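You operate a simulated robot arm through the tools that you are given. There is no shell and no other tool.

Carry out the task below with a simulated two-armed robot. There is one attempt and no reset: what you move stays moved.

## Task
Let the teal battery charge full, switch off and shut it in the steel box. Set down upright: teal battery.

The check looks at the end state, three seconds after you hand in, the way a careful person would. Anything else that was tipped, shoved, dropped, spilled or broken makes it a failure.

## Robot
Two 7-joint arms with two-finger parallel grippers on one trunk that stands fixed in place. Base frame: the origin is at the foot of the trunk, x ahead of it, y to its left, z up. Readings come in mm, rad, newtons and seconds.
The left shoulder is at [50, 187, 1160], the right one opposite. With the tool pointing down near the work surface each hand reaches from about 100 to 660 mm from the base axis, measured 20 degrees to its own side. Payload 3.43 kg a hand.
Tool frame (each hand has its own): the origin (TCP) lies between the finger pads and is the grasp point; the fingertips stand 30 mm ahead of it; z points along the fingers, y is the line along which they close. Largest opening 94 mm; finger width 28, thickness 10; the body of the gripper, 50 by 96 mm, starts 55 mm behind the TCP.
Orientation is that of the tool frame in the base frame, as [roll, pitch, yaw] about the fixed x, y, z axes, in that order (R = Rz(yaw) Ry(pitch) Rx(roll)). With the fingers straight down and closing along the base's y, the tool's x points along the base's -x, its y along +y and its z along -z.

## Interface
- The arms move only by the tool move_arm. It takes "left_commands", "right_commands" or both (then of equal length, played together; a hand with none holds still); each is a list of rows, each an object (a shift or turn left out is 0, a gripper value left out holds the last) with "turn": the turn, a rotation vector about the tool's x, y, z in rad, a list of three; "linear": the shift along the tool's x, y, z in mm, a list of three; "hand": the finger opening in mm, from 0 to 94. In form: [{"turn": [rx, ry, rz], "linear": [dx, dy, dz], "hand": hand}, ...]. A call has 1 to 20 rows; each row is the pose to reach, as a shift and turn from the pose commanded when the call began, along the tool's axes at that moment. Each row takes 0.2 s and may step no farther than 50 mm and 0.15 rad from the row before; otherwise, or with a gripper value out of range, the whole call is refused. Where a pose cannot be reached the arm comes as near as it can. A force on the tool above 40 N (or 10 N above the force at the start of the call, whichever is more), or a blocked arm, ends the call early, and 0.2 s more pass. The fingers move at their own pace (about 153 mm/s each) and stop on an object; they squeeze with about 37 N. The grip force told is the motor's: it shows also when the fingers shut on nothing. Time passes only in rows, and 0.2 s behind the last, so rows that repeat a pose let the fingers close. The reply holds the time, the measured pose of the TCP, the force on the tool along the base axes, the opening and the grip force, in the units named above and with some noise, with the torque about the TCP (base axes, N m) and any sound that the robot's microphone picked up.
- Cameras (640 x 400 px; columns grow to the right, rows downward): "scene" is now at [126.2, 63, 1352.2]; the picture's right is [0.67, -0.74, 0.00], its down [-0.19, -0.17, -0.97] and it looks along [0.72, 0.65, -0.25] (base axes); focal length 230 px, centre (320, 200). "left" rides on the left gripper at [76, -14, -102] in its tool frame; the picture's right is [0.18, 0.98, 0.00], its down [-0.75, 0.14, -0.64] and it looks along [-0.63, 0.12, 0.77] (tool axes); focal length 243 px, centre (320, 200). "right" rides on the right gripper at [76, 14, -102] in its tool frame; the picture's right is [-0.18, 0.98, 0.00], its down [-0.75, -0.14, -0.64] and it looks along [-0.63, -0.12, 0.77] (tool axes); focal length 243 px, centre (320, 200). There is no depth. A picture from a camera that has moved, and an enlarged one, comes with that camera's place and axes in the base frame and with its lens.
- grab_frame(camera): a new picture of that camera. It takes no simulated time.
- slide_trunk(by): slides the trunk up (or, below 0, down) by that many mm; the arms and the scene camera ride with it, the base frame stays. It gives what a move gives, with no picture.
- aim_head(pan, tilt): turns the head with the scene camera to pan (to the left, within 1.396 rad either way) and tilt (down, from -0.506 to 1.204), counted from straight ahead of the robot. It gives what a move gives.
- close_up(camera, box): a new picture of the part [left, top, right, bottom] of that camera's present view, enlarged. It takes no simulated time.
- sign_off(): hands the job in; it is judged then, once.

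Nothing tells you positions but the pictures and the camera data. Unless the task says otherwise, let go and move clear before handing in.

The tools are called after "Request:" by a JSON object that holds its "op" and its "data". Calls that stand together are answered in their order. move_arm: Moves the arms, as the interface text tells. Its arguments: {"type":"object","properties":{"left_commands":{"type":"array","items":{"type":"object","properties":{"turn":{"type":"array","items":{"type":"number"}},"linear":{"type":"array","items":{"type":"number"}},"hand":{"type":"number"}}}},"right_commands":{"type":"array","items":{"type":"object","properties":{"turn":{"type":"array","items":{"type":"number"}},"linear":{"type":"array","items":{"type":"number"}},"hand":{"type":"number"}}}}},"required":[]} The other tools are called the same way: slide_trunk (by) moves the trunk up or down; aim_head (pan, tilt) turns the head that bears the scene camera; grab_frame (camera) takes a picture; close_up (camera, box) takes an enlarged picture of a part of a camera's view; sign_off () hands the job in.

At the start:

```text
clock: 0.0
left_position: [164.6, 225.1, 1277.7]
left_ee_rot: [3.141, 0.001, 3.139]
left_force: [-0.1, -0.7, 0.5]
left_torque: [0.02, 0.01, -0.04]
left_gripper_width: 94.0
left_finger_force: 0.0
right_position: [339.5, 31.9, 1198.6]
right_ee_rot: [3.14, 0.0, 3.14]
right_force: [0.3, -1.3, 0.1]
right_torque: [0.01, 0.03, 0.01]
right_gripper_width: 94.1
right_finger_force: 0.1
trunk travel left (down, up): [-375.0, 57.0]
head pan, tilt (commanded): [0.737, 0.253]
```

scene: 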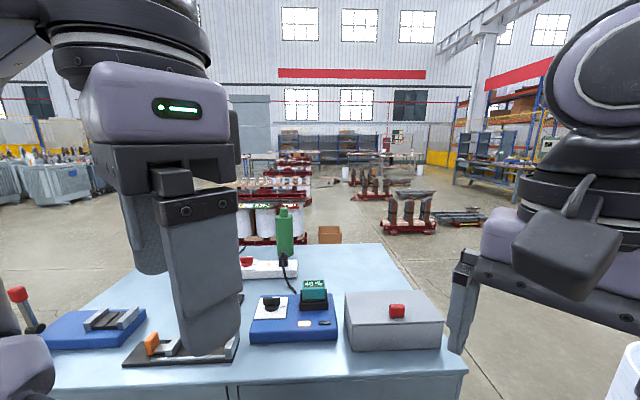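
right: 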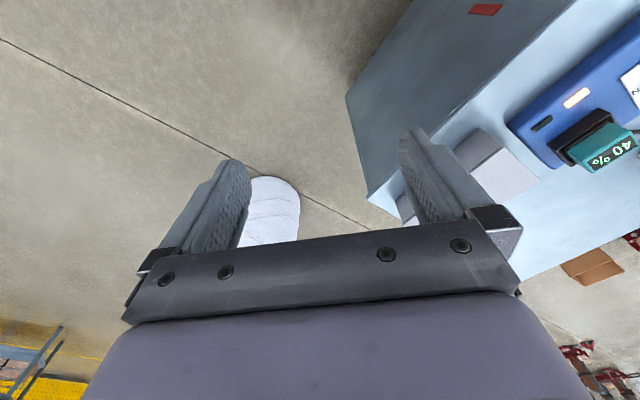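
left: 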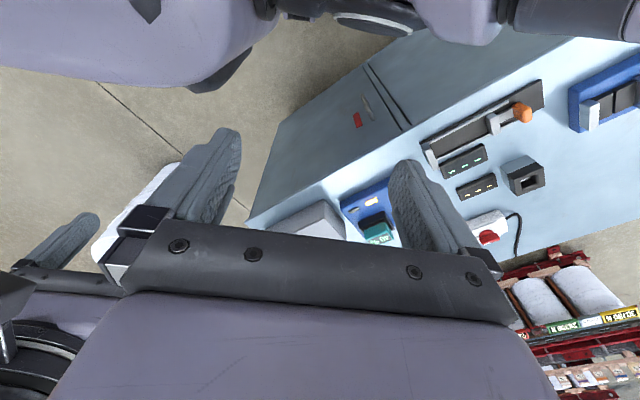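

I see a bench with a blue charger holding a teal battery (display reading about 40 %), a grey steel box with a red-knobbed lid, a power strip with a red switch, and other fixtures. I'll look closer before moving anything.

Request:
{"op": "close_up", "data": {"camera": "scene", "box": [230, 200, 470, 360]}}

Request:
{"op": "close_up", "data": {"camera": "left", "box": [240, 40, 640, 290]}}

Request:
{"op": "close_up", "data": {"camera": "scene", "box": [0, 260, 240, 400]}}

Request:
{"op": "close_up", "data": {"camera": "right", "box": [340, 0, 640, 240]}}

```text
2.50 times, centred on (350, 280) of scene
camera zoom: at [126.2, 63.0, 1352.2], right [0.67, -0.74, 0.0], down [-0.19, -0.17, -0.97], along [0.72, 0.65, -0.25], focal length 576 px, centre (245, 0)
```

zoom: 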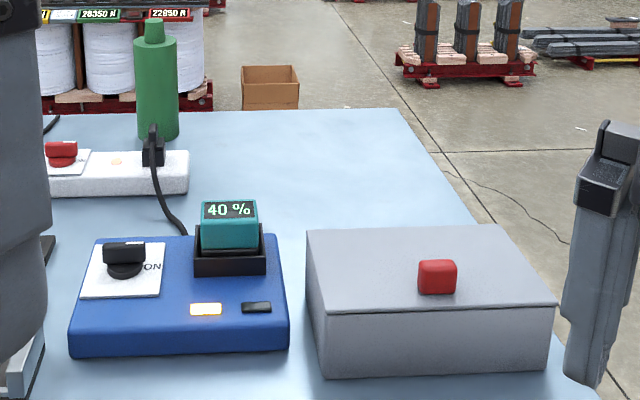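

```text
1.60 times, centred on (440, 165) of left
camera zoom: at [89.1, 212.2, 1379.9], right [-0.18, 0.98, 0.0], down [0.75, 0.14, 0.64], along [0.63, 0.12, -0.77], focal length 388 px, centre (128, 256)
```

zoom: 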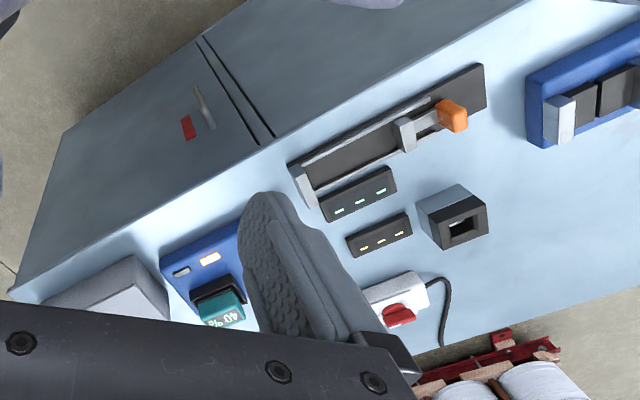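

```text
2.67 times, centred on (120, 330) of scene
camera zoom: at [126.2, 63.0, 1352.2], right [0.67, -0.74, 0.0], down [-0.19, -0.17, -0.97], along [0.72, 0.65, -0.25], focal length 614 px, centre (853, -147)
```

zoom: 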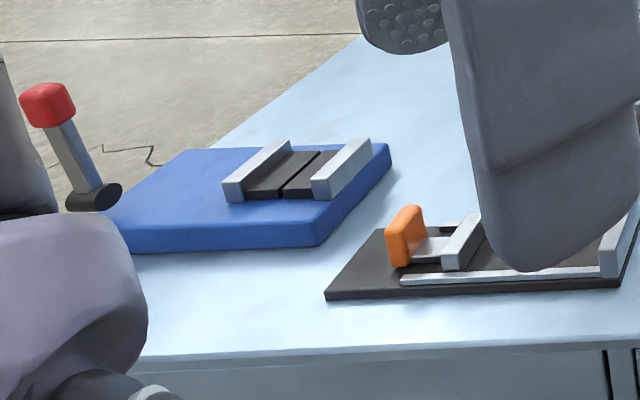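

```text
1.67 times, centred on (490, 120) of right
camera zoom: at [262.5, 45.8, 1300.5], right [0.18, 0.98, 0.0], down [0.75, -0.14, 0.64], along [0.63, -0.12, -0.77], focal length 404 px, centre (37, 333)
```

zoom: 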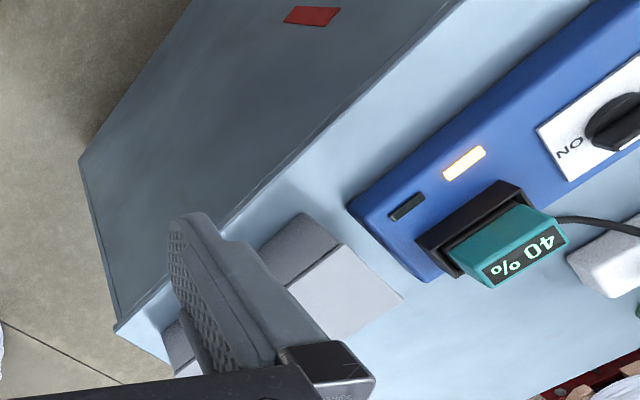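

The battery display sits at roughly (529, 450, 966) by triangulation. I'll tilt the head down for a better survey of the bench.

Request:
{"op": "aim_head", "data": {"pan": 0.74, "tilt": 0.65}}

Request:
{"op": "grab_frame", "data": {"camera": "scene"}}

```text
clock: 0.9
left_position: [164.1, 225.6, 1277.6]
left_ee_rot: [-3.141, -0.001, 3.14]
left_force: [-0.6, -0.5, -0.3]
left_torque: [-0.02, -0.01, -0.02]
left_gripper_width: 93.9
left_finger_force: 0.0
right_position: [340.8, 32.0, 1197.0]
right_ee_rot: [3.14, 0.0, 3.141]
right_force: [-0.2, -0.1, -0.4]
right_torque: [-0.02, 0.0, 0.0]
right_gripper_width: 94.0
right_finger_force: 0.0
trunk travel left (down, up): [-375.0, 57.0]
head pan, tilt (commanded): [0.74, 0.649]
```

```text
taken
camera scene: at [121.2, 58.7, 1316.0], right [0.67, -0.74, 0.0], down [-0.45, -0.41, -0.8], along [0.59, 0.54, -0.6], focal length 230 px, centre (320, 200)
```

scene: 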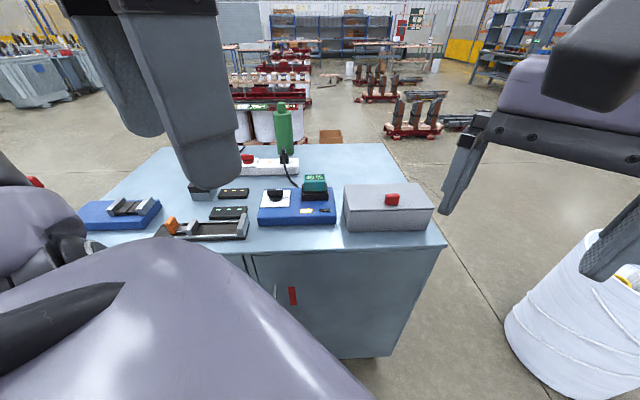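

The bench is now better framed, though the left arm still hides part of it. I'll enlarge the charger, box and strip.

Request:
{"op": "close_up", "data": {"camera": "scene", "box": [230, 140, 350, 240]}}

Request:
{"op": "close_up", "data": {"camera": "scene", "box": [330, 160, 450, 240]}}

Request:
{"op": "close_up", "data": {"camera": "scene", "box": [80, 160, 270, 250]}}

```text
4.00 times, centred on (290, 190) of scene
camera zoom: at [121.2, 58.7, 1316.0], right [0.67, -0.74, 0.0], down [-0.45, -0.41, -0.8], along [0.59, 0.54, -0.6], focal length 921 px, centre (440, 240)
```

zoom: 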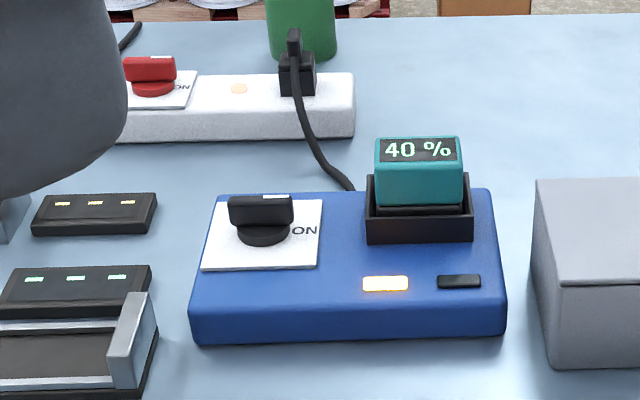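

```text
5.00 times, centred on (390, 200) of scene
camera zoom: at [121.2, 58.7, 1316.0], right [0.67, -0.74, 0.0], down [-0.45, -0.41, -0.8], along [0.59, 0.54, -0.6], focal length 1151 px, centre (-30, 200)
```

zoom: 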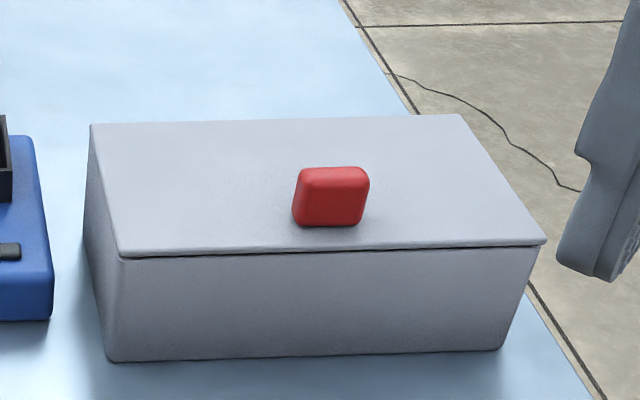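

```text
3.37 times, centred on (175, 205) of scene
camera zoom: at [121.2, 58.7, 1316.0], right [0.67, -0.74, 0.0], down [-0.45, -0.41, -0.8], along [0.59, 0.54, -0.6], focal length 776 px, centre (808, 183)
```

zoom: 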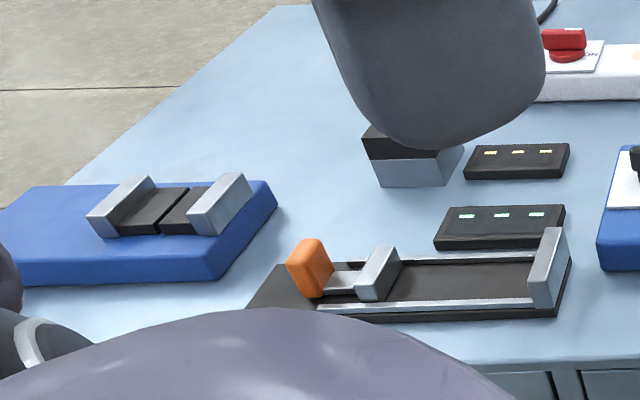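

The bench top is at about z ≈ 910, rotated about 42° from the base, with its right front corner near (588, 85). I'll bring the left hand over the charger, turned to the bench's axes, for a close view.

Request:
{"op": "move_arm", "data": {"left_commands": [{"linear": [-29.5, 13, 10], "turn": [0, 0, -0.0925]}, {"linear": [-59, 26, 20], "turn": [0, 0, -0.185]}, {"linear": [-88.5, 39, 30], "turn": [0, 0, -0.2775]}, {"linear": [-118, 52, 40], "turn": [0, 0, -0.37]}, {"linear": [-147.5, 65, 50], "turn": [0, 0, -0.4625]}, {"linear": [-177, 78, 60], "turn": [0, 0, -0.555]}, {"linear": [-206.5, 91, 80], "turn": [0, 0, -0.6475]}, {"linear": [-236, 104, 100], "turn": [0, 0, -0.74]}]}}

Request:
{"op": "grab_frame", "data": {"camera": "left"}}

Request:
{"op": "grab_frame", "data": {"camera": "scene"}}

```text
clock: 2.7
left_position: [400.1, 329.4, 1179.0]
left_ee_rot: [-3.141, 0.001, -2.402]
left_force: [0.8, 0.0, -0.2]
left_torque: [0.05, 0.03, 0.0]
left_gripper_width: 93.9
left_finger_force: 0.0
right_position: [340.7, 32.4, 1196.9]
right_ee_rot: [3.139, 0.0, -3.141]
right_force: [0.5, -0.5, 1.2]
right_torque: [0.01, -0.01, 0.0]
right_gripper_width: 94.2
right_finger_force: 0.1
trunk travel left (down, up): [-375.0, 57.0]
head pan, tilt (commanded): [0.74, 0.649]
```

```text
taken
camera left: at [354.6, 268.5, 1282.0], right [-0.8, 0.6, 0.0], down [0.46, 0.61, 0.64], along [0.39, 0.51, -0.77], focal length 243 px, centre (320, 200)
```

left: 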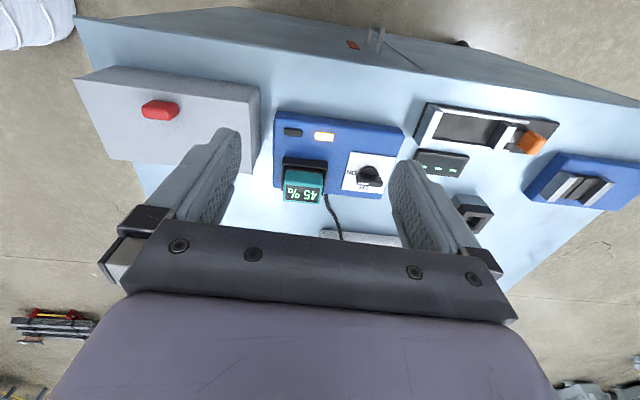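

```text
taken
camera scene: at [121.7, 58.9, 1315.9], right [0.67, -0.74, 0.0], down [-0.45, -0.41, -0.8], along [0.59, 0.54, -0.61], focal length 230 px, centre (320, 200)
```

scene: 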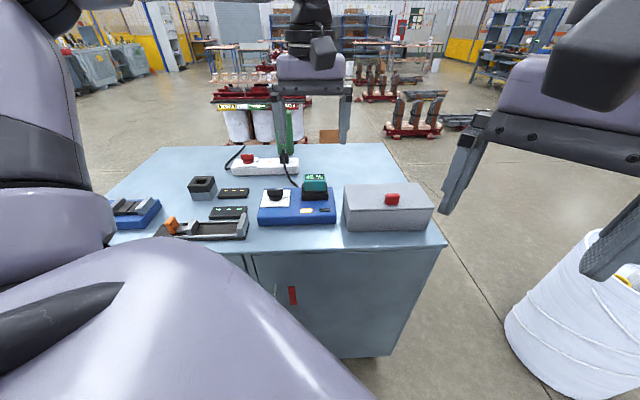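

The display already reads 45 %, so the battery is charging as time passes. I'll zoom on the charger and the knob.

Request:
{"op": "close_up", "data": {"camera": "left", "box": [250, 90, 430, 210]}}

Request:
{"op": "close_up", "data": {"camera": "left", "box": [60, 40, 280, 190]}}

Request:
{"op": "close_up", "data": {"camera": "scene", "box": [240, 160, 350, 230]}}

Request:
{"op": "close_up", "data": {"camera": "left", "box": [400, 80, 640, 230]}}

```text
3.33 times, centred on (340, 150) of left
camera zoom: at [354.6, 268.5, 1282.0], right [-0.8, 0.6, 0.0], down [0.46, 0.61, 0.64], along [0.39, 0.51, -0.77], focal length 809 px, centre (253, 367)
```

zoom: 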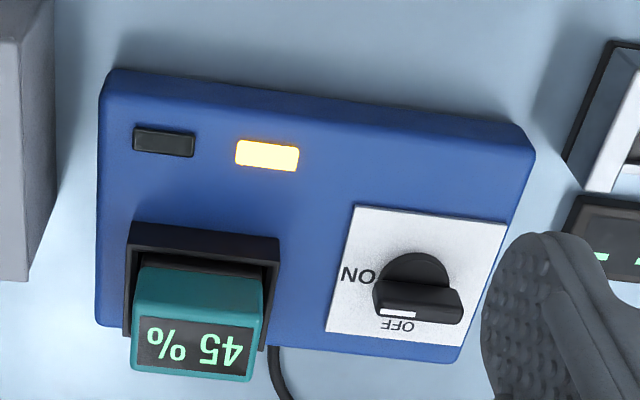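

```text
2.67 times, centred on (170, 115) of left
camera zoom: at [354.6, 268.5, 1282.0], right [-0.8, 0.6, 0.0], down [0.46, 0.61, 0.64], along [0.39, 0.51, -0.77], focal length 647 px, centre (720, 427)
```

zoom: 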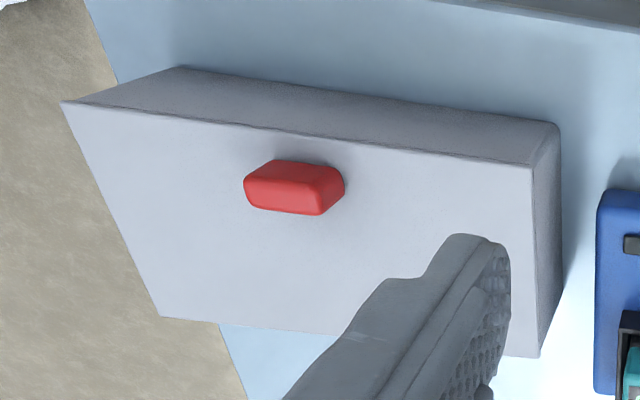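

```text
5.71 times, centred on (295, 195) of scene
camera zoom: at [121.7, 58.9, 1315.9], right [0.67, -0.74, 0.0], down [-0.45, -0.41, -0.8], along [0.59, 0.54, -0.61], focal length 1316 px, centre (463, 229)
```

zoom: 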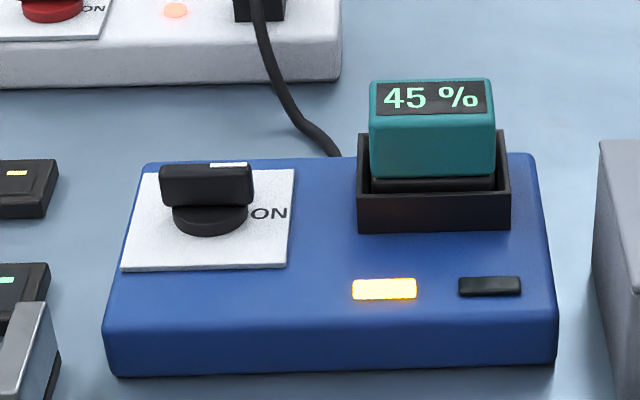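

```text
2.67 times, centred on (520, 155) of left
camera zoom: at [354.6, 268.5, 1282.0], right [-0.8, 0.6, 0.0], down [0.46, 0.61, 0.64], along [0.39, 0.51, -0.77], focal length 647 px, centre (-213, 320)
```

zoom: 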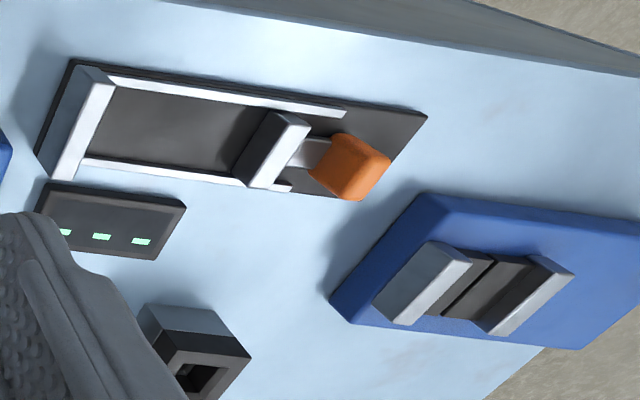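

Battery top is near z ≈ 967, charger top ≈ 917, lid top ≈ 948, with the knob's white mark pointing at ON and OFF on the far side. I want a side view of how the battery sits, so I'll swing the right hand's camera in at a lower angle while it charges.

Request:
{"op": "move_arm", "data": {"right_commands": [{"linear": [-18, 14, 12], "turn": [0, 0, -0.15]}, {"linear": [-36, 28, 24], "turn": [0, 0, -0.3]}, {"linear": [-54, 42, 36], "turn": [0, 0, -0.45]}, {"linear": [-72, 56, 48], "turn": [0, 0, -0.6]}, {"linear": [-90, 70, 60], "turn": [0, 0, -0.75]}, {"linear": [-110, 85, 75], "turn": [0, 0, -0.9]}]}}

Request:
{"op": "move_arm", "data": {"right_commands": [{"turn": [0, -0.15, 0]}, {"turn": [0, -0.3, 0]}, {"turn": [0, -0.45, 0]}, {"turn": [0, -0.6, 0]}]}}

Request:
{"op": "grab_frame", "data": {"camera": "right"}}

Request:
{"op": "grab_frame", "data": {"camera": "scene"}}

```text
clock: 4.1
left_position: [400.4, 328.4, 1180.0]
left_ee_rot: [3.14, 0.0, -2.404]
left_force: [0.2, 0.5, -0.1]
left_torque: [0.03, 0.01, -0.02]
left_gripper_width: 93.9
left_finger_force: 0.1
right_position: [465.8, 101.9, 1129.7]
right_ee_rot: [3.13, 0.017, -2.279]
right_force: [0.4, -0.4, 0.0]
right_torque: [0.02, 0.03, 0.0]
right_gripper_width: 94.0
right_finger_force: 0.1
trunk travel left (down, up): [-375.0, 57.0]
head pan, tilt (commanded): [0.74, 0.649]
```

```text
clock: 5.1
left_position: [398.9, 329.6, 1180.3]
left_ee_rot: [-3.139, 0.0, -2.403]
left_force: [-0.6, 0.0, -0.1]
left_torque: [0.05, 0.01, -0.06]
left_gripper_width: 94.2
left_finger_force: 0.1
right_position: [449.3, 117.8, 1122.7]
right_ee_rot: [3.14, 0.604, -2.243]
right_force: [-0.2, -0.4, 0.8]
right_torque: [-0.03, 0.02, -0.01]
right_gripper_width: 94.3
right_finger_force: 0.0
trunk travel left (down, up): [-375.0, 57.0]
head pan, tilt (commanded): [0.74, 0.649]
```

```text
taken
camera right: at [363.0, 30.7, 1163.9], right [-0.68, 0.73, 0.11], down [0.27, 0.11, 0.96], along [0.69, 0.68, -0.27], focal length 243 px, centre (320, 200)
```

right: 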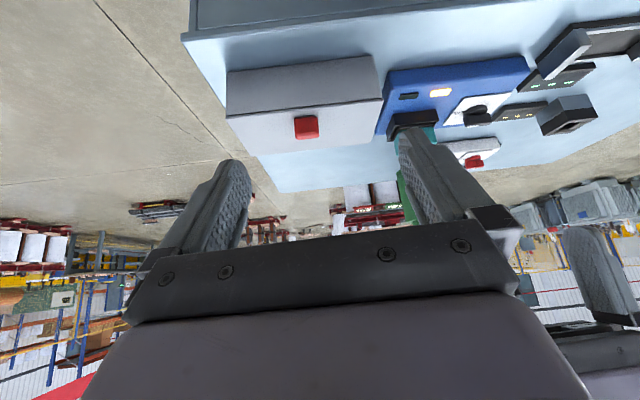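

```text
taken
camera scene: at [121.1, 58.7, 1316.0], right [0.67, -0.74, 0.0], down [-0.45, -0.41, -0.8], along [0.59, 0.54, -0.6], focal length 230 px, centre (320, 200)
```

scene: 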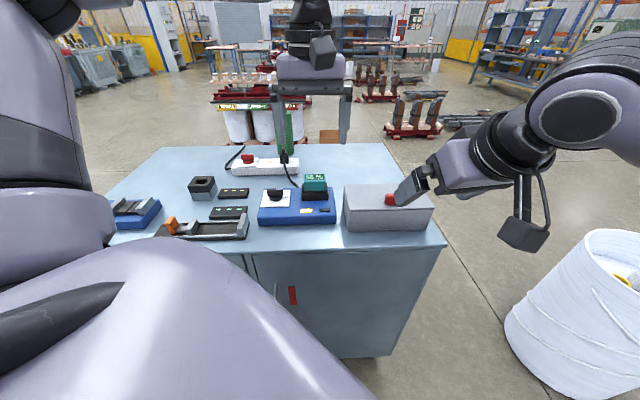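

The right view is partly blocked by its finger. I'll check the display and the socket up close in both views.

Request:
{"op": "close_up", "data": {"camera": "right", "box": [360, 60, 540, 180]}}

Request:
{"op": "close_up", "data": {"camera": "scene", "box": [240, 160, 350, 230]}}

Request:
{"op": "close_up", "data": {"camera": "right", "box": [210, 30, 400, 170]}}

```text
3.33 times, centred on (450, 120) of right
camera zoom: at [363.0, 30.7, 1163.9], right [-0.68, 0.73, 0.11], down [0.27, 0.11, 0.96], along [0.69, 0.68, -0.27], focal length 809 px, centre (-113, 467)
```

zoom: 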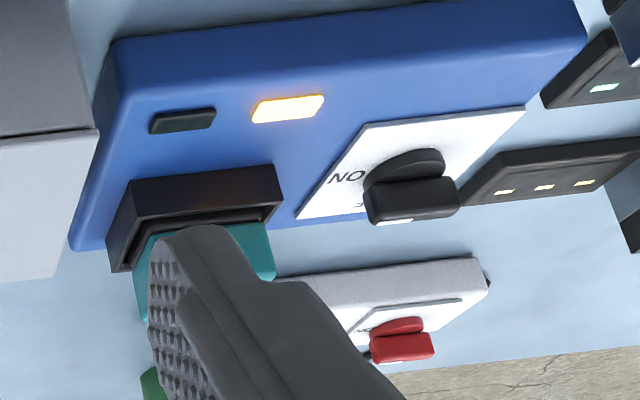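

```text
5.71 times, centred on (295, 195) of scene
camera zoom: at [121.1, 58.7, 1316.0], right [0.67, -0.74, 0.0], down [-0.45, -0.41, -0.8], along [0.59, 0.54, -0.6], focal length 1316 px, centre (463, 229)
```

zoom: 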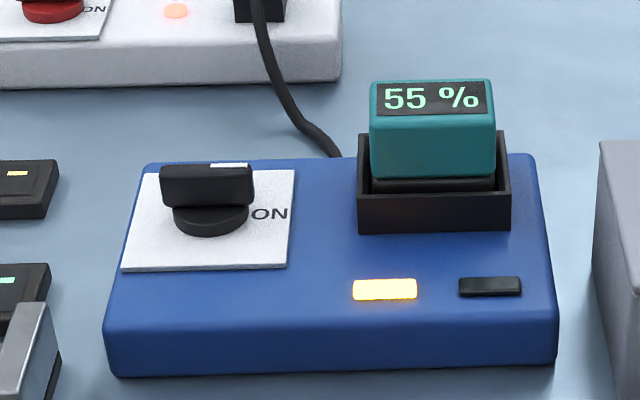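

```text
2.86 times, centred on (305, 100) of right
camera zoom: at [363.0, 30.7, 1163.9], right [-0.68, 0.73, 0.11], down [0.27, 0.11, 0.96], along [0.69, 0.68, -0.27], focal length 693 px, centre (363, 486)
```

zoom: 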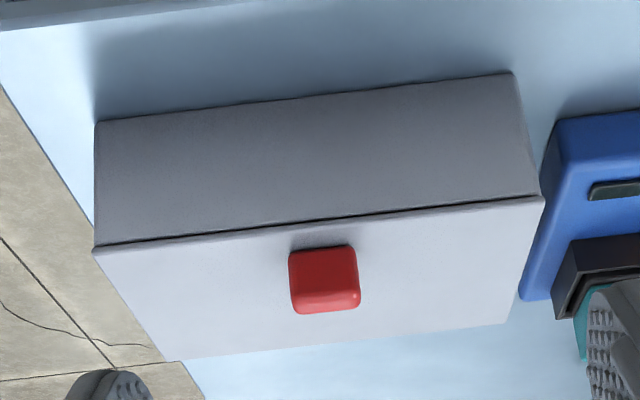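

Charge is 55 % at 5 s, so about 3 %/s. Meanwhile I'll take the right hand to a spot just short of the lid's red knob, which I place at about (594, 241, 962) on a box turned 45°.

Request:
{"op": "move_arm", "data": {"right_commands": [{"linear": [-12.5, -6.2, 31], "turn": [0.013, 0, 0.0186]}, {"linear": [-25, -12.4, 62], "turn": [0.026, 0, 0.037]}, {"linear": [-37.5, -18.7, 93], "turn": [0.038, 0, 0.056]}, {"linear": [-50, -24.9, 124], "turn": [0.051, 0, 0.074]}, {"linear": [-62.5, -31.1, 155.4], "turn": [0.064, 0, 0.093]}, {"linear": [-62.5, -31.1, 155.4], "turn": [0.064, 0, 0.093]}]}}

Request:
{"op": "grab_frame", "data": {"camera": "right"}}

Request:
{"op": "grab_frame", "data": {"camera": "left"}}

Request:
{"op": "close_up", "data": {"camera": "scene", "box": [240, 140, 460, 250]}}

```text
clock: 6.7
left_position: [399.3, 330.2, 1179.6]
left_ee_rot: [-3.141, 0.001, -2.402]
left_force: [-0.7, 0.4, 0.0]
left_torque: [0.04, -0.01, 0.01]
left_gripper_width: 94.1
left_finger_force: 0.2
right_position: [586.3, 166.7, 1042.1]
right_ee_rot: [3.137, 0.614, -2.407]
right_force: [-0.2, -0.1, 0.2]
right_torque: [0.01, 0.04, 0.01]
right_gripper_width: 94.0
right_finger_force: 0.1
right hand out of reach, approached as far as the arm can: row 5, 6
trunk travel left (down, up): [-375.0, 57.0]
head pan, tilt (commanded): [0.74, 0.649]
stopped in row 6 (right hand): the arm was blocked; the commanded pose is now the measured one
```

```text
taken
camera right: at [486.8, 94.5, 1082.5], right [-0.55, 0.83, 0.11], down [0.28, 0.06, 0.96], along [0.79, 0.56, -0.26], focal length 243 px, centre (320, 200)
```

right: 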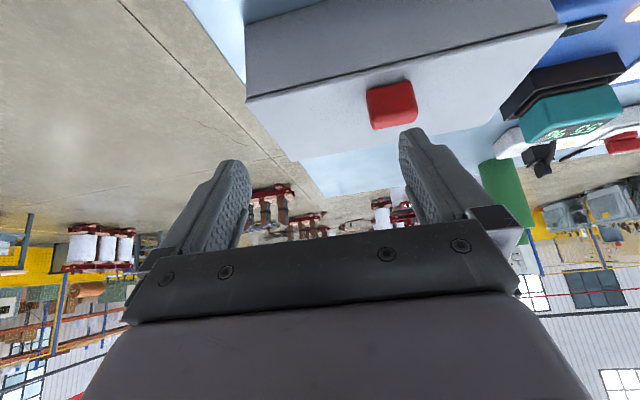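

```text
taken
camera left: at [353.8, 267.7, 1282.6], right [-0.8, 0.6, 0.0], down [0.46, 0.61, 0.64], along [0.39, 0.51, -0.77], focal length 243 px, centre (320, 200)
```

left: 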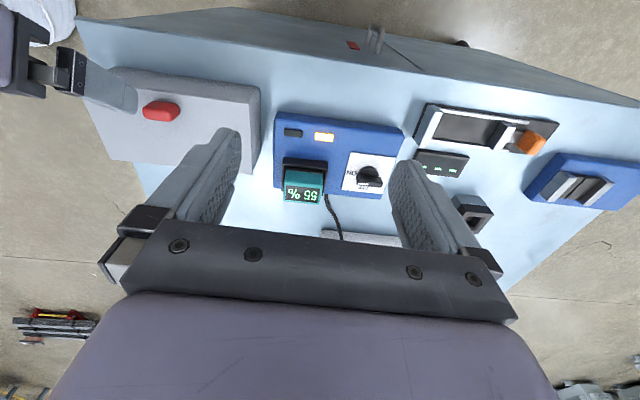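

```text
2.91 times, centred on (350, 195) of scene
camera zoom: at [121.4, 58.3, 1316.0], right [0.67, -0.74, 0.0], down [-0.45, -0.41, -0.8], along [0.59, 0.54, -0.6], focal length 670 px, centre (233, 214)
```

zoom: 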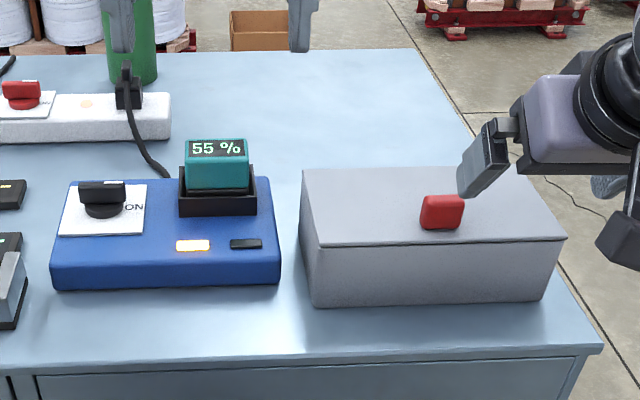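

The right arm can't quite reach the lid knob (blocked at its limit), so I'll withdraw it and use the left hand for the lid. The right hand retreats first.

Request:
{"op": "move_arm", "data": {"right_commands": [{"linear": [25, -5, -35]}, {"linear": [50, -10, -70]}, {"linear": [80, -16, -107]}, {"linear": [108, -21, -144]}, {"linear": [135, -26, -182]}, {"linear": [162, -32, -219]}, {"linear": [189, -37, -256]}]}}

Request:
{"op": "grab_frame", "data": {"camera": "scene"}}

```text
clock: 8.3
left_position: [399.5, 329.8, 1180.4]
left_ee_rot: [3.141, 0.002, -2.404]
left_force: [-0.1, -1.1, 0.3]
left_torque: [0.03, 0.01, 0.02]
left_gripper_width: 94.1
left_finger_force: 0.0
right_position: [385.9, -63.1, 1139.2]
right_ee_rot: [3.139, 0.615, -2.4]
right_force: [0.8, 0.2, 0.0]
right_torque: [0.01, -0.02, 0.02]
right_gripper_width: 94.1
right_finger_force: 0.1
trunk travel left (down, up): [-375.0, 57.0]
head pan, tilt (commanded): [0.74, 0.649]
```

```text
taken
camera scene: at [120.8, 58.3, 1316.0], right [0.67, -0.74, 0.0], down [-0.45, -0.41, -0.8], along [0.59, 0.54, -0.6], focal length 230 px, centre (320, 200)
```

scene: 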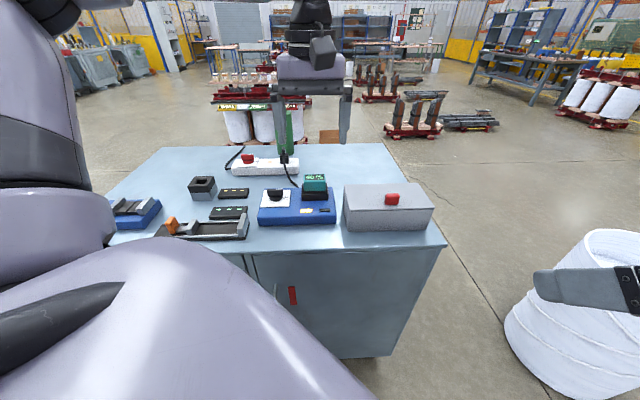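

The way is clear. Now the left hand goes to a hover above the lid knob, aligned to the box.

Request:
{"op": "move_arm", "data": {"left_commands": [{"linear": [-14, -33, 12], "turn": [0, 0, -0.008]}, {"linear": [-28, -66, 30], "turn": [0, 0, -0.016]}, {"linear": [-42, -99, 50], "turn": [0, 0, -0.024]}, {"linear": [-56, -132, 75], "turn": [0, 0, -0.032]}, {"linear": [-70, -165, 100], "turn": [0, 0, -0.04]}, {"linear": [-84, -197, 120], "turn": [0, 0, -0.046]}, {"linear": [-84, -197, 120], "turn": [0, 0, -0.046]}]}}

Request:
{"op": "grab_frame", "data": {"camera": "left"}}

Request:
{"op": "close_up", "data": {"camera": "scene", "box": [240, 100, 460, 250]}}

```text
clock: 9.9
left_position: [546.9, 267.5, 1061.0]
left_ee_rot: [-3.14, 0.001, -2.356]
left_force: [0.9, -0.3, -0.1]
left_torque: [0.04, -0.05, 0.01]
left_gripper_width: 94.0
left_finger_force: 0.1
left hand out of reach, approached as far as the arm can: row 5, 6, 7
right_position: [386.9, -61.0, 1139.0]
right_ee_rot: [3.139, 0.615, -2.4]
right_force: [-0.4, -0.9, 0.1]
right_torque: [0.0, 0.03, -0.01]
right_gripper_width: 93.8
right_finger_force: 0.2
trunk travel left (down, up): [-375.0, 57.0]
head pan, tilt (commanded): [0.74, 0.649]
```

```text
taken
camera left: at [503.8, 203.7, 1164.1], right [-0.83, 0.56, 0.0], down [0.43, 0.63, 0.64], along [0.36, 0.53, -0.77], focal length 243 px, centre (320, 200)
```

left: 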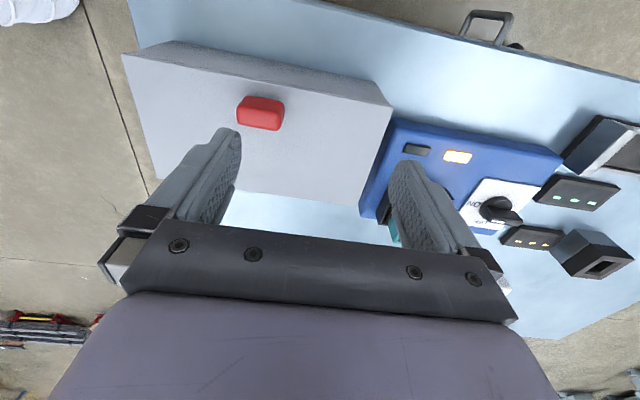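

```text
2.67 times, centred on (350, 175) of scene
camera zoom: at [120.9, 58.7, 1316.0], right [0.67, -0.74, 0.0], down [-0.45, -0.41, -0.8], along [0.59, 0.54, -0.6], focal length 614 px, centre (240, 267)
```

zoom: 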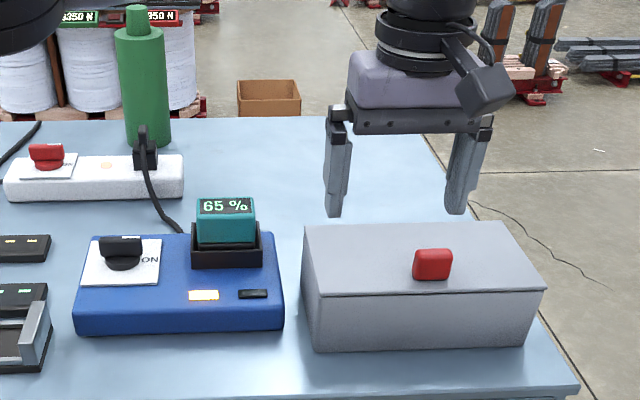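

The left arm at this height also falls short of the knob pointing straight down. I'll raise the trunk so the wrist sits better relative to the shoulder, and then see what reach I gain.

Request:
{"op": "slide_trunk", "data": {"by": 57}}

Request:
{"op": "grab_frame", "data": {"camera": "scene"}}

```text
clock: 10.8
left_position: [547.4, 265.9, 1116.7]
left_ee_rot: [-3.141, 0.0, -2.356]
left_force: [-0.4, 0.8, -0.8]
left_torque: [0.0, 0.01, 0.0]
left_gripper_width: 93.8
left_finger_force: 0.1
right_position: [388.1, -62.2, 1195.0]
right_ee_rot: [3.14, 0.613, -2.403]
right_force: [0.8, -1.2, 0.0]
right_torque: [-0.01, -0.02, -0.02]
right_gripper_width: 93.8
right_finger_force: 0.1
trunk travel left (down, up): [-432.0, 0.0]
head pan, tilt (commanded): [0.74, 0.649]
```

```text
taken
camera scene: at [121.5, 58.8, 1372.5], right [0.67, -0.74, 0.0], down [-0.45, -0.41, -0.8], along [0.59, 0.54, -0.6], focal length 230 px, centre (320, 200)
```

scene: 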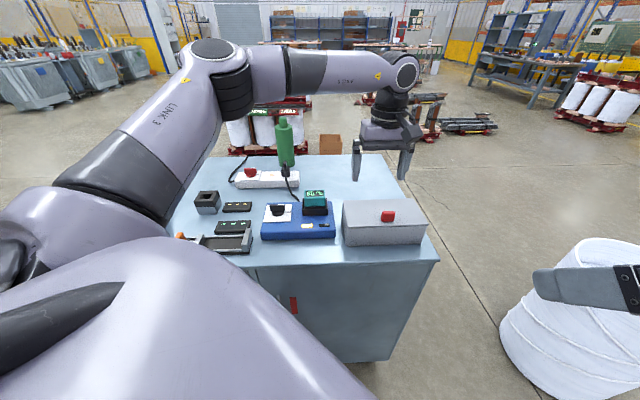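

The arm isn't fully stretched, so I'll check whether the commanded pose is still the unreachable one by repeating it for one row.

Request:
{"op": "move_arm", "data": {"left_commands": [{"linear": [0, 0, 0]}, {"linear": [0, 0, 20]}]}}

```text
clock: 11.4
left_position: [545.5, 267.3, 1098.9]
left_ee_rot: [-3.141, -0.001, -2.356]
left_force: [0.3, 1.1, -0.1]
left_torque: [0.05, 0.01, 0.0]
left_gripper_width: 94.2
left_finger_force: 0.1
right_position: [386.8, -62.2, 1196.1]
right_ee_rot: [3.139, 0.616, -2.4]
right_force: [0.2, 0.5, -0.8]
right_torque: [-0.03, 0.0, 0.03]
right_gripper_width: 94.1
right_finger_force: 0.0
trunk travel left (down, up): [-432.0, 0.0]
head pan, tilt (commanded): [0.74, 0.649]
```

Commanded equals measured, good. Now step down and over toward the knob.

Request:
{"op": "move_arm", "data": {"left_commands": [{"linear": [0, 0, 30]}, {"linear": [0, 0, 59]}, {"linear": [-5, -17, 59]}, {"linear": [-10, -35, 59]}, {"linear": [-15.6, -52.3, 59]}]}}

Request:
{"op": "grab_frame", "data": {"camera": "left"}}

Request:
{"op": "grab_frame", "data": {"camera": "scene"}}

```text
clock: 12.6
left_position: [538.9, 270.1, 1049.6]
left_ee_rot: [-3.139, 0.002, -2.356]
left_force: [0.0, -1.4, 0.4]
left_torque: [-0.02, -0.01, -0.01]
left_gripper_width: 94.0
left_finger_force: 0.0
left hand out of reach, approached as far as the arm can: row 1, 2, 3, 4, 5
right_position: [386.5, -62.9, 1196.2]
right_ee_rot: [3.139, 0.614, -2.399]
right_force: [-0.6, -0.2, -0.3]
right_torque: [0.0, -0.02, 0.0]
right_gripper_width: 94.0
right_finger_force: 0.1
trunk travel left (down, up): [-432.0, 0.0]
head pan, tilt (commanded): [0.74, 0.649]
```

```text
taken
camera left: at [496.0, 206.8, 1152.4], right [-0.82, 0.57, 0.0], down [0.43, 0.63, 0.64], along [0.36, 0.53, -0.77], focal length 243 px, centre (320, 200)
```

left: 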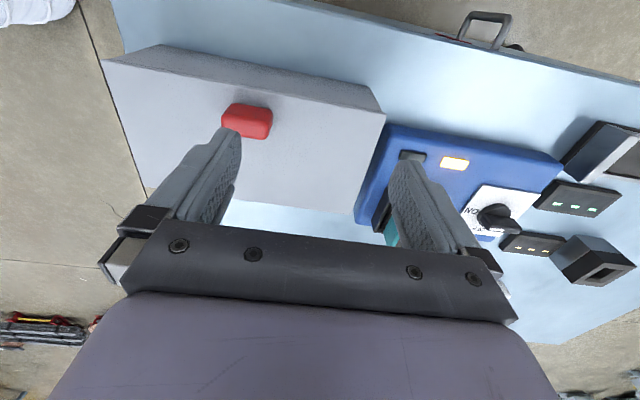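

```text
taken
camera scene: at [121.2, 58.8, 1372.5], right [0.67, -0.74, 0.0], down [-0.45, -0.41, -0.8], along [0.59, 0.54, -0.6], focal length 230 px, centre (320, 200)
```

scene: 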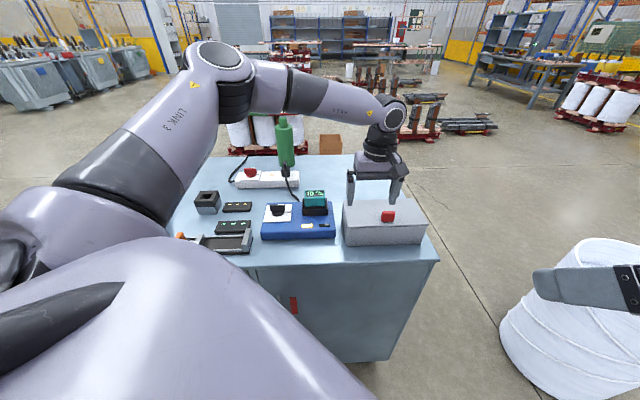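

Straight-down reach is limited by posture, and it gets worse lower relative to the shoulder. So I'll raise the left hand, lower the trunk instead, and use a forward-tilted tool (the right arm showed this extends reach a lot).

Request:
{"op": "move_arm", "data": {"left_commands": [{"linear": [5, 0, -40]}, {"linear": [10, 0, -80]}, {"linear": [20, 0, -120]}, {"linear": [30, 0, -160]}]}}

Request:
{"op": "slide_trunk", "data": {"by": -117}}

Request:
{"op": "move_arm", "data": {"left_commands": [{"turn": [0, -0.12, 0]}, {"turn": [0, -0.24, 0]}, {"turn": [0, -0.36, 0]}, {"turn": [0, -0.48, 0]}, {"turn": [0, -0.6, 0]}]}}

Request:
{"op": "grab_frame", "data": {"camera": "left"}}

Request:
{"op": "grab_frame", "data": {"camera": "scene"}}

```text
clock: 13.6
left_position: [518.8, 249.8, 1212.7]
left_ee_rot: [-3.141, 0.0, -2.356]
left_force: [-0.3, 0.0, 0.1]
left_torque: [-0.01, 0.0, 0.03]
left_gripper_width: 94.1
left_finger_force: 0.1
right_position: [387.0, -62.8, 1195.1]
right_ee_rot: [3.139, 0.616, -2.399]
right_force: [0.4, 0.0, -1.2]
right_torque: [-0.04, 0.0, 0.02]
right_gripper_width: 94.0
right_finger_force: 0.0
trunk travel left (down, up): [-432.0, 0.0]
head pan, tilt (commanded): [0.74, 0.649]
```

```text
clock: 15.1
left_position: [519.6, 250.5, 1096.5]
left_ee_rot: [-3.14, 0.001, -2.357]
left_force: [0.5, 0.3, -0.1]
left_torque: [0.02, 0.04, 0.01]
left_gripper_width: 94.0
left_finger_force: 0.1
right_position: [386.7, -62.4, 1078.7]
right_ee_rot: [3.14, 0.614, -2.4]
right_force: [0.4, 0.2, 0.5]
right_torque: [0.0, -0.01, 0.0]
right_gripper_width: 94.2
right_finger_force: 0.1
trunk travel left (down, up): [-315.0, 117.0]
head pan, tilt (commanded): [0.74, 0.649]
```

```text
clock: 16.3
left_position: [519.0, 251.0, 1095.8]
left_ee_rot: [-3.139, 0.601, -2.354]
left_force: [0.7, 0.3, -1.0]
left_torque: [-0.01, -0.01, 0.0]
left_gripper_width: 93.8
left_finger_force: 0.1
right_position: [386.3, -61.1, 1078.2]
right_ee_rot: [3.141, 0.614, -2.399]
right_force: [0.6, -0.4, 0.4]
right_torque: [0.0, 0.03, 0.05]
right_gripper_width: 94.2
right_finger_force: 0.1
trunk travel left (down, up): [-315.0, 117.0]
head pan, tilt (commanded): [0.74, 0.649]
```

```text
taken
camera left: at [443.9, 155.6, 1136.7], right [-0.8, 0.59, -0.11], down [0.08, 0.28, 0.96], along [0.59, 0.76, -0.27], focal length 243 px, centre (320, 200)
```

left: 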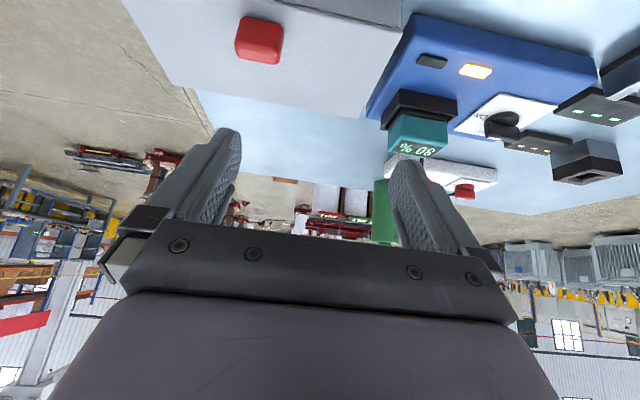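

```text
taken
camera scene: at [121.3, 58.7, 1255.5], right [0.67, -0.74, 0.0], down [-0.45, -0.41, -0.8], along [0.59, 0.54, -0.6], focal length 230 px, centre (320, 200)
```

scene: 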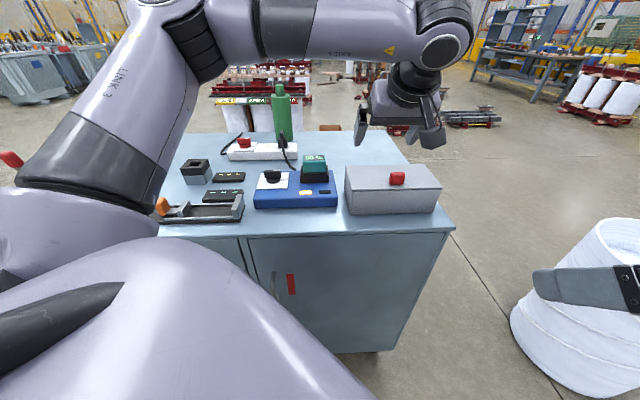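

80 % now. This tilted view shows the battery and socket from a lower angle, so I'll zoom in to measure.

Request:
{"op": "close_up", "data": {"camera": "left", "box": [360, 70, 500, 170]}}

Request:
{"op": "close_up", "data": {"camera": "left", "box": [440, 60, 600, 170]}}

Request:
{"op": "close_up", "data": {"camera": "scene", "box": [240, 140, 350, 220]}}

Request:
{"op": "close_up", "data": {"camera": "left", "box": [180, 0, 330, 100]}}

```text
4.00 times, centred on (430, 120) of left
camera zoom: at [443.9, 155.6, 1136.7], right [-0.8, 0.59, -0.11], down [0.08, 0.28, 0.96], along [0.59, 0.76, -0.27], focal length 970 px, centre (-120, 520)
```

zoom: 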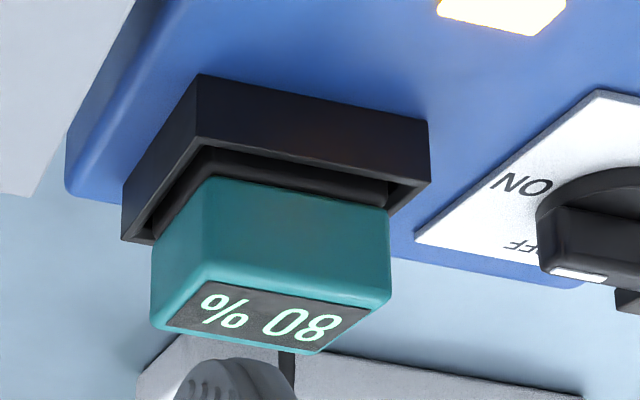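

```text
3.64 times, centred on (520, 115) of left
camera zoom: at [443.9, 155.6, 1136.7], right [-0.8, 0.59, -0.11], down [0.08, 0.28, 0.96], along [0.59, 0.76, -0.27], focal length 882 px, centre (-407, 509)
```

zoom: 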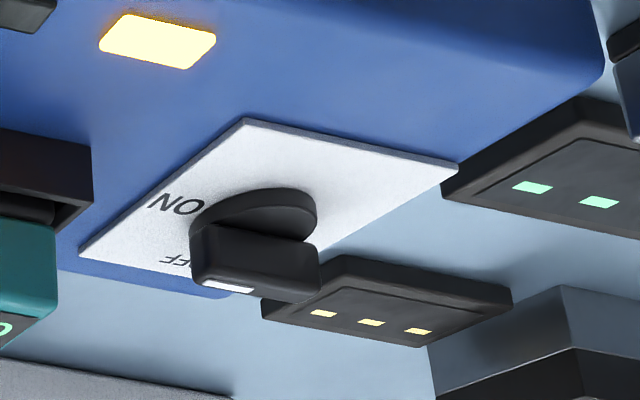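

```text
5.00 times, centred on (295, 180) of scene
camera zoom: at [121.3, 58.7, 1255.5], right [0.67, -0.74, 0.0], down [-0.45, -0.41, -0.8], along [0.59, 0.54, -0.6], focal length 1151 px, centre (445, 300)
```

zoom: 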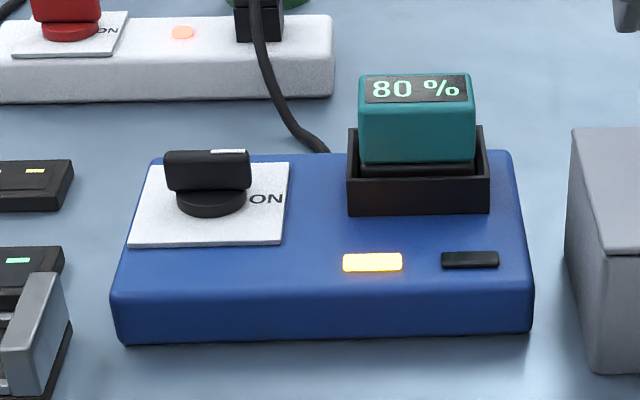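

```text
4.00 times, centred on (255, 50) of left
camera zoom: at [443.9, 155.6, 1136.7], right [-0.8, 0.59, -0.11], down [0.08, 0.28, 0.96], along [0.59, 0.76, -0.27], focal length 970 px, centre (580, 800)
```

zoom: 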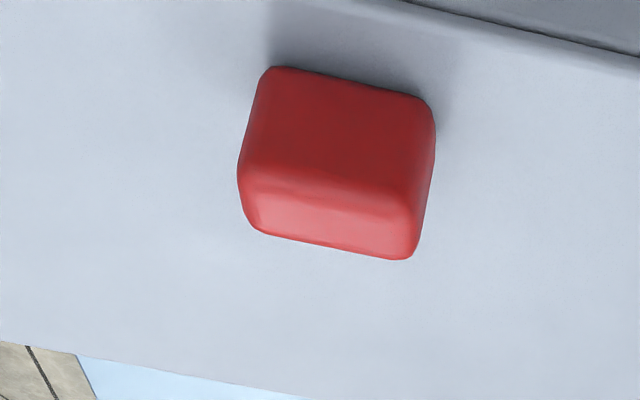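

The battery is an upright block about 60 × 40 mm, centre near (524, 447), top z ≈ 974, with the socket rim at ≈ 936. The lid knob is at about (592, 241, 962). I'll move the left hand to a pre-grasp for it with 0.4 rad tilt.

Request:
{"op": "move_arm", "data": {"left_commands": [{"linear": [8, -19.5, 20.7], "turn": [0, 0.067, 0]}, {"linear": [16, -39, 41.4], "turn": [0, 0.134, 0]}, {"linear": [23.9, -58.4, 62.2], "turn": [0, 0.2, 0]}, {"linear": [23.9, -58.4, 62.2], "turn": [0, 0.2, 0]}]}}

Request:
{"op": "grab_frame", "data": {"camera": "left"}}

Request:
{"op": "close_up", "data": {"camera": "scene", "box": [240, 90, 460, 220]}}

```text
clock: 17.3
left_position: [545.0, 243.9, 1030.6]
left_ee_rot: [-3.139, 0.401, -2.353]
left_force: [0.4, 0.1, 0.4]
left_torque: [0.01, -0.05, 0.01]
left_gripper_width: 94.0
left_finger_force: 0.1
left hand out of reach, approached as far as the arm can: row 2, 3, 4
right_position: [386.7, -61.8, 1078.1]
right_ee_rot: [3.14, 0.614, -2.399]
right_force: [0.7, -0.4, -0.5]
right_torque: [0.01, 0.02, 0.01]
right_gripper_width: 94.2
right_finger_force: 0.0
trunk travel left (down, up): [-315.0, 117.0]
head pan, tilt (commanded): [0.74, 0.649]
```

```text
taken
camera left: at [477.0, 157.1, 1094.7], right [-0.81, 0.58, -0.07], down [0.21, 0.42, 0.88], along [0.54, 0.7, -0.46], focal length 243 px, centre (320, 200)
```

left: 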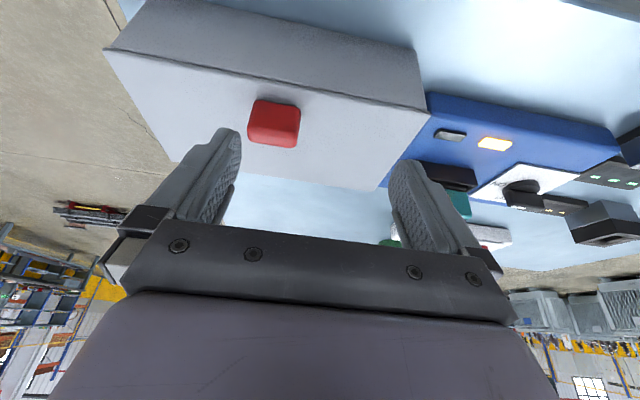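

```text
2.91 times, centred on (350, 155) of scene
camera zoom: at [121.3, 58.7, 1255.5], right [0.67, -0.74, 0.0], down [-0.45, -0.41, -0.8], along [0.59, 0.54, -0.6], focal length 670 px, centre (233, 331)
```

zoom: 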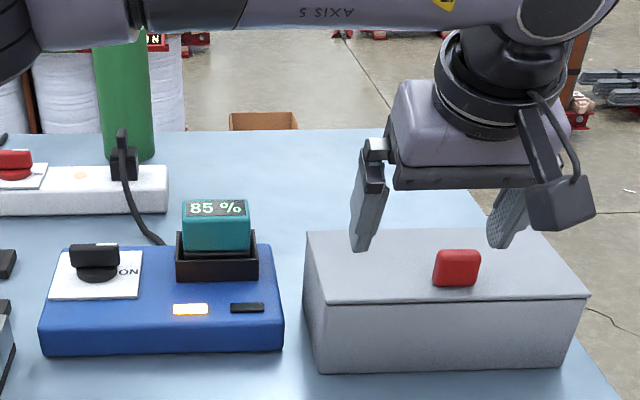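

The display reads 85 %. The left arm again stops near x ≈ 545, so it looks like a joint limit rather than distance; I'll probe whether a different yaw frees it, staying well above the lid.

Request:
{"op": "move_arm", "data": {"left_commands": [{"turn": [0.04, 0, 0.092]}, {"turn": [0.08, 0, 0.184]}, {"turn": [0.117, 0, 0.276]}, {"turn": [0.117, 0, 0.276], "linear": [0, -15, 0]}, {"turn": [0.117, 0, 0.276], "linear": [0, -32, 0]}]}}

```text
clock: 18.5
left_position: [559.9, 230.4, 1030.6]
left_ee_rot: [-3.139, 0.401, -2.656]
left_force: [0.8, 0.4, -0.6]
left_torque: [0.0, 0.01, 0.0]
left_gripper_width: 94.1
left_finger_force: 0.1
left hand out of reach, approached as far as the arm can: row 5
right_position: [386.7, -62.5, 1079.2]
right_ee_rot: [3.139, 0.613, -2.398]
right_force: [-0.4, 0.0, 0.2]
right_torque: [0.03, -0.01, 0.0]
right_gripper_width: 94.2
right_finger_force: 0.1
trunk travel left (down, up): [-315.0, 117.0]
head pan, tilt (commanded): [0.74, 0.649]
```

Turning toward neutral yaw extended the reach by about 20 mm. I'll probe the forward direction too and look at where I stand.

Request:
{"op": "move_arm", "data": {"left_commands": [{"turn": [0, -0.12, 0]}, {"turn": [0, -0.24, 0]}, {"turn": [0, -0.24, 0], "linear": [-5, -20, 15]}, {"turn": [0, -0.24, 0], "linear": [-10, -35, 30]}]}}

Request:
{"op": "grab_frame", "data": {"camera": "scene"}}

Request:
{"op": "grab_frame", "data": {"camera": "left"}}

```text
clock: 19.5
left_position: [575.9, 231.9, 1006.3]
left_ee_rot: [-3.139, 0.643, -2.656]
left_force: [0.7, 0.1, 0.7]
left_torque: [0.01, 0.03, -0.01]
left_gripper_width: 94.2
left_finger_force: 0.0
left hand out of reach, approached as far as the arm can: row 3, 4
right_position: [385.4, -61.8, 1078.1]
right_ee_rot: [3.139, 0.613, -2.402]
right_force: [-0.4, 0.9, 1.1]
right_torque: [0.01, -0.02, 0.01]
right_gripper_width: 94.0
right_finger_force: 0.1
trunk travel left (down, up): [-315.0, 117.0]
head pan, tilt (commanded): [0.74, 0.649]
```

```text
taken
camera scene: at [121.6, 58.9, 1255.5], right [0.67, -0.74, 0.0], down [-0.45, -0.41, -0.8], along [0.59, 0.54, -0.6], focal length 230 px, centre (320, 200)
```

scene: 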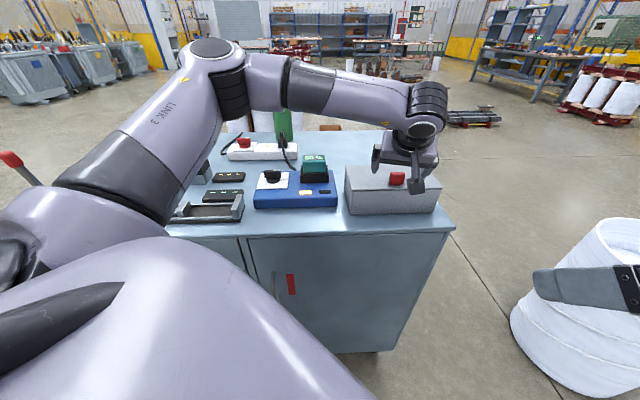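

```text
taken
camera left: at [474.5, 163.7, 1043.0], right [-0.59, 0.8, -0.11], down [0.13, 0.23, 0.96], along [0.8, 0.55, -0.24], focal length 243 px, centre (320, 200)
```

left: 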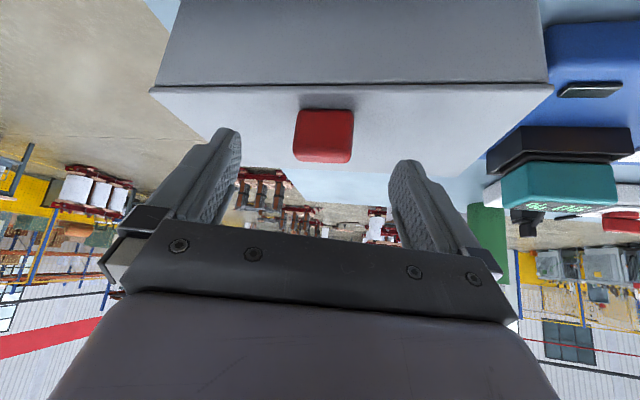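

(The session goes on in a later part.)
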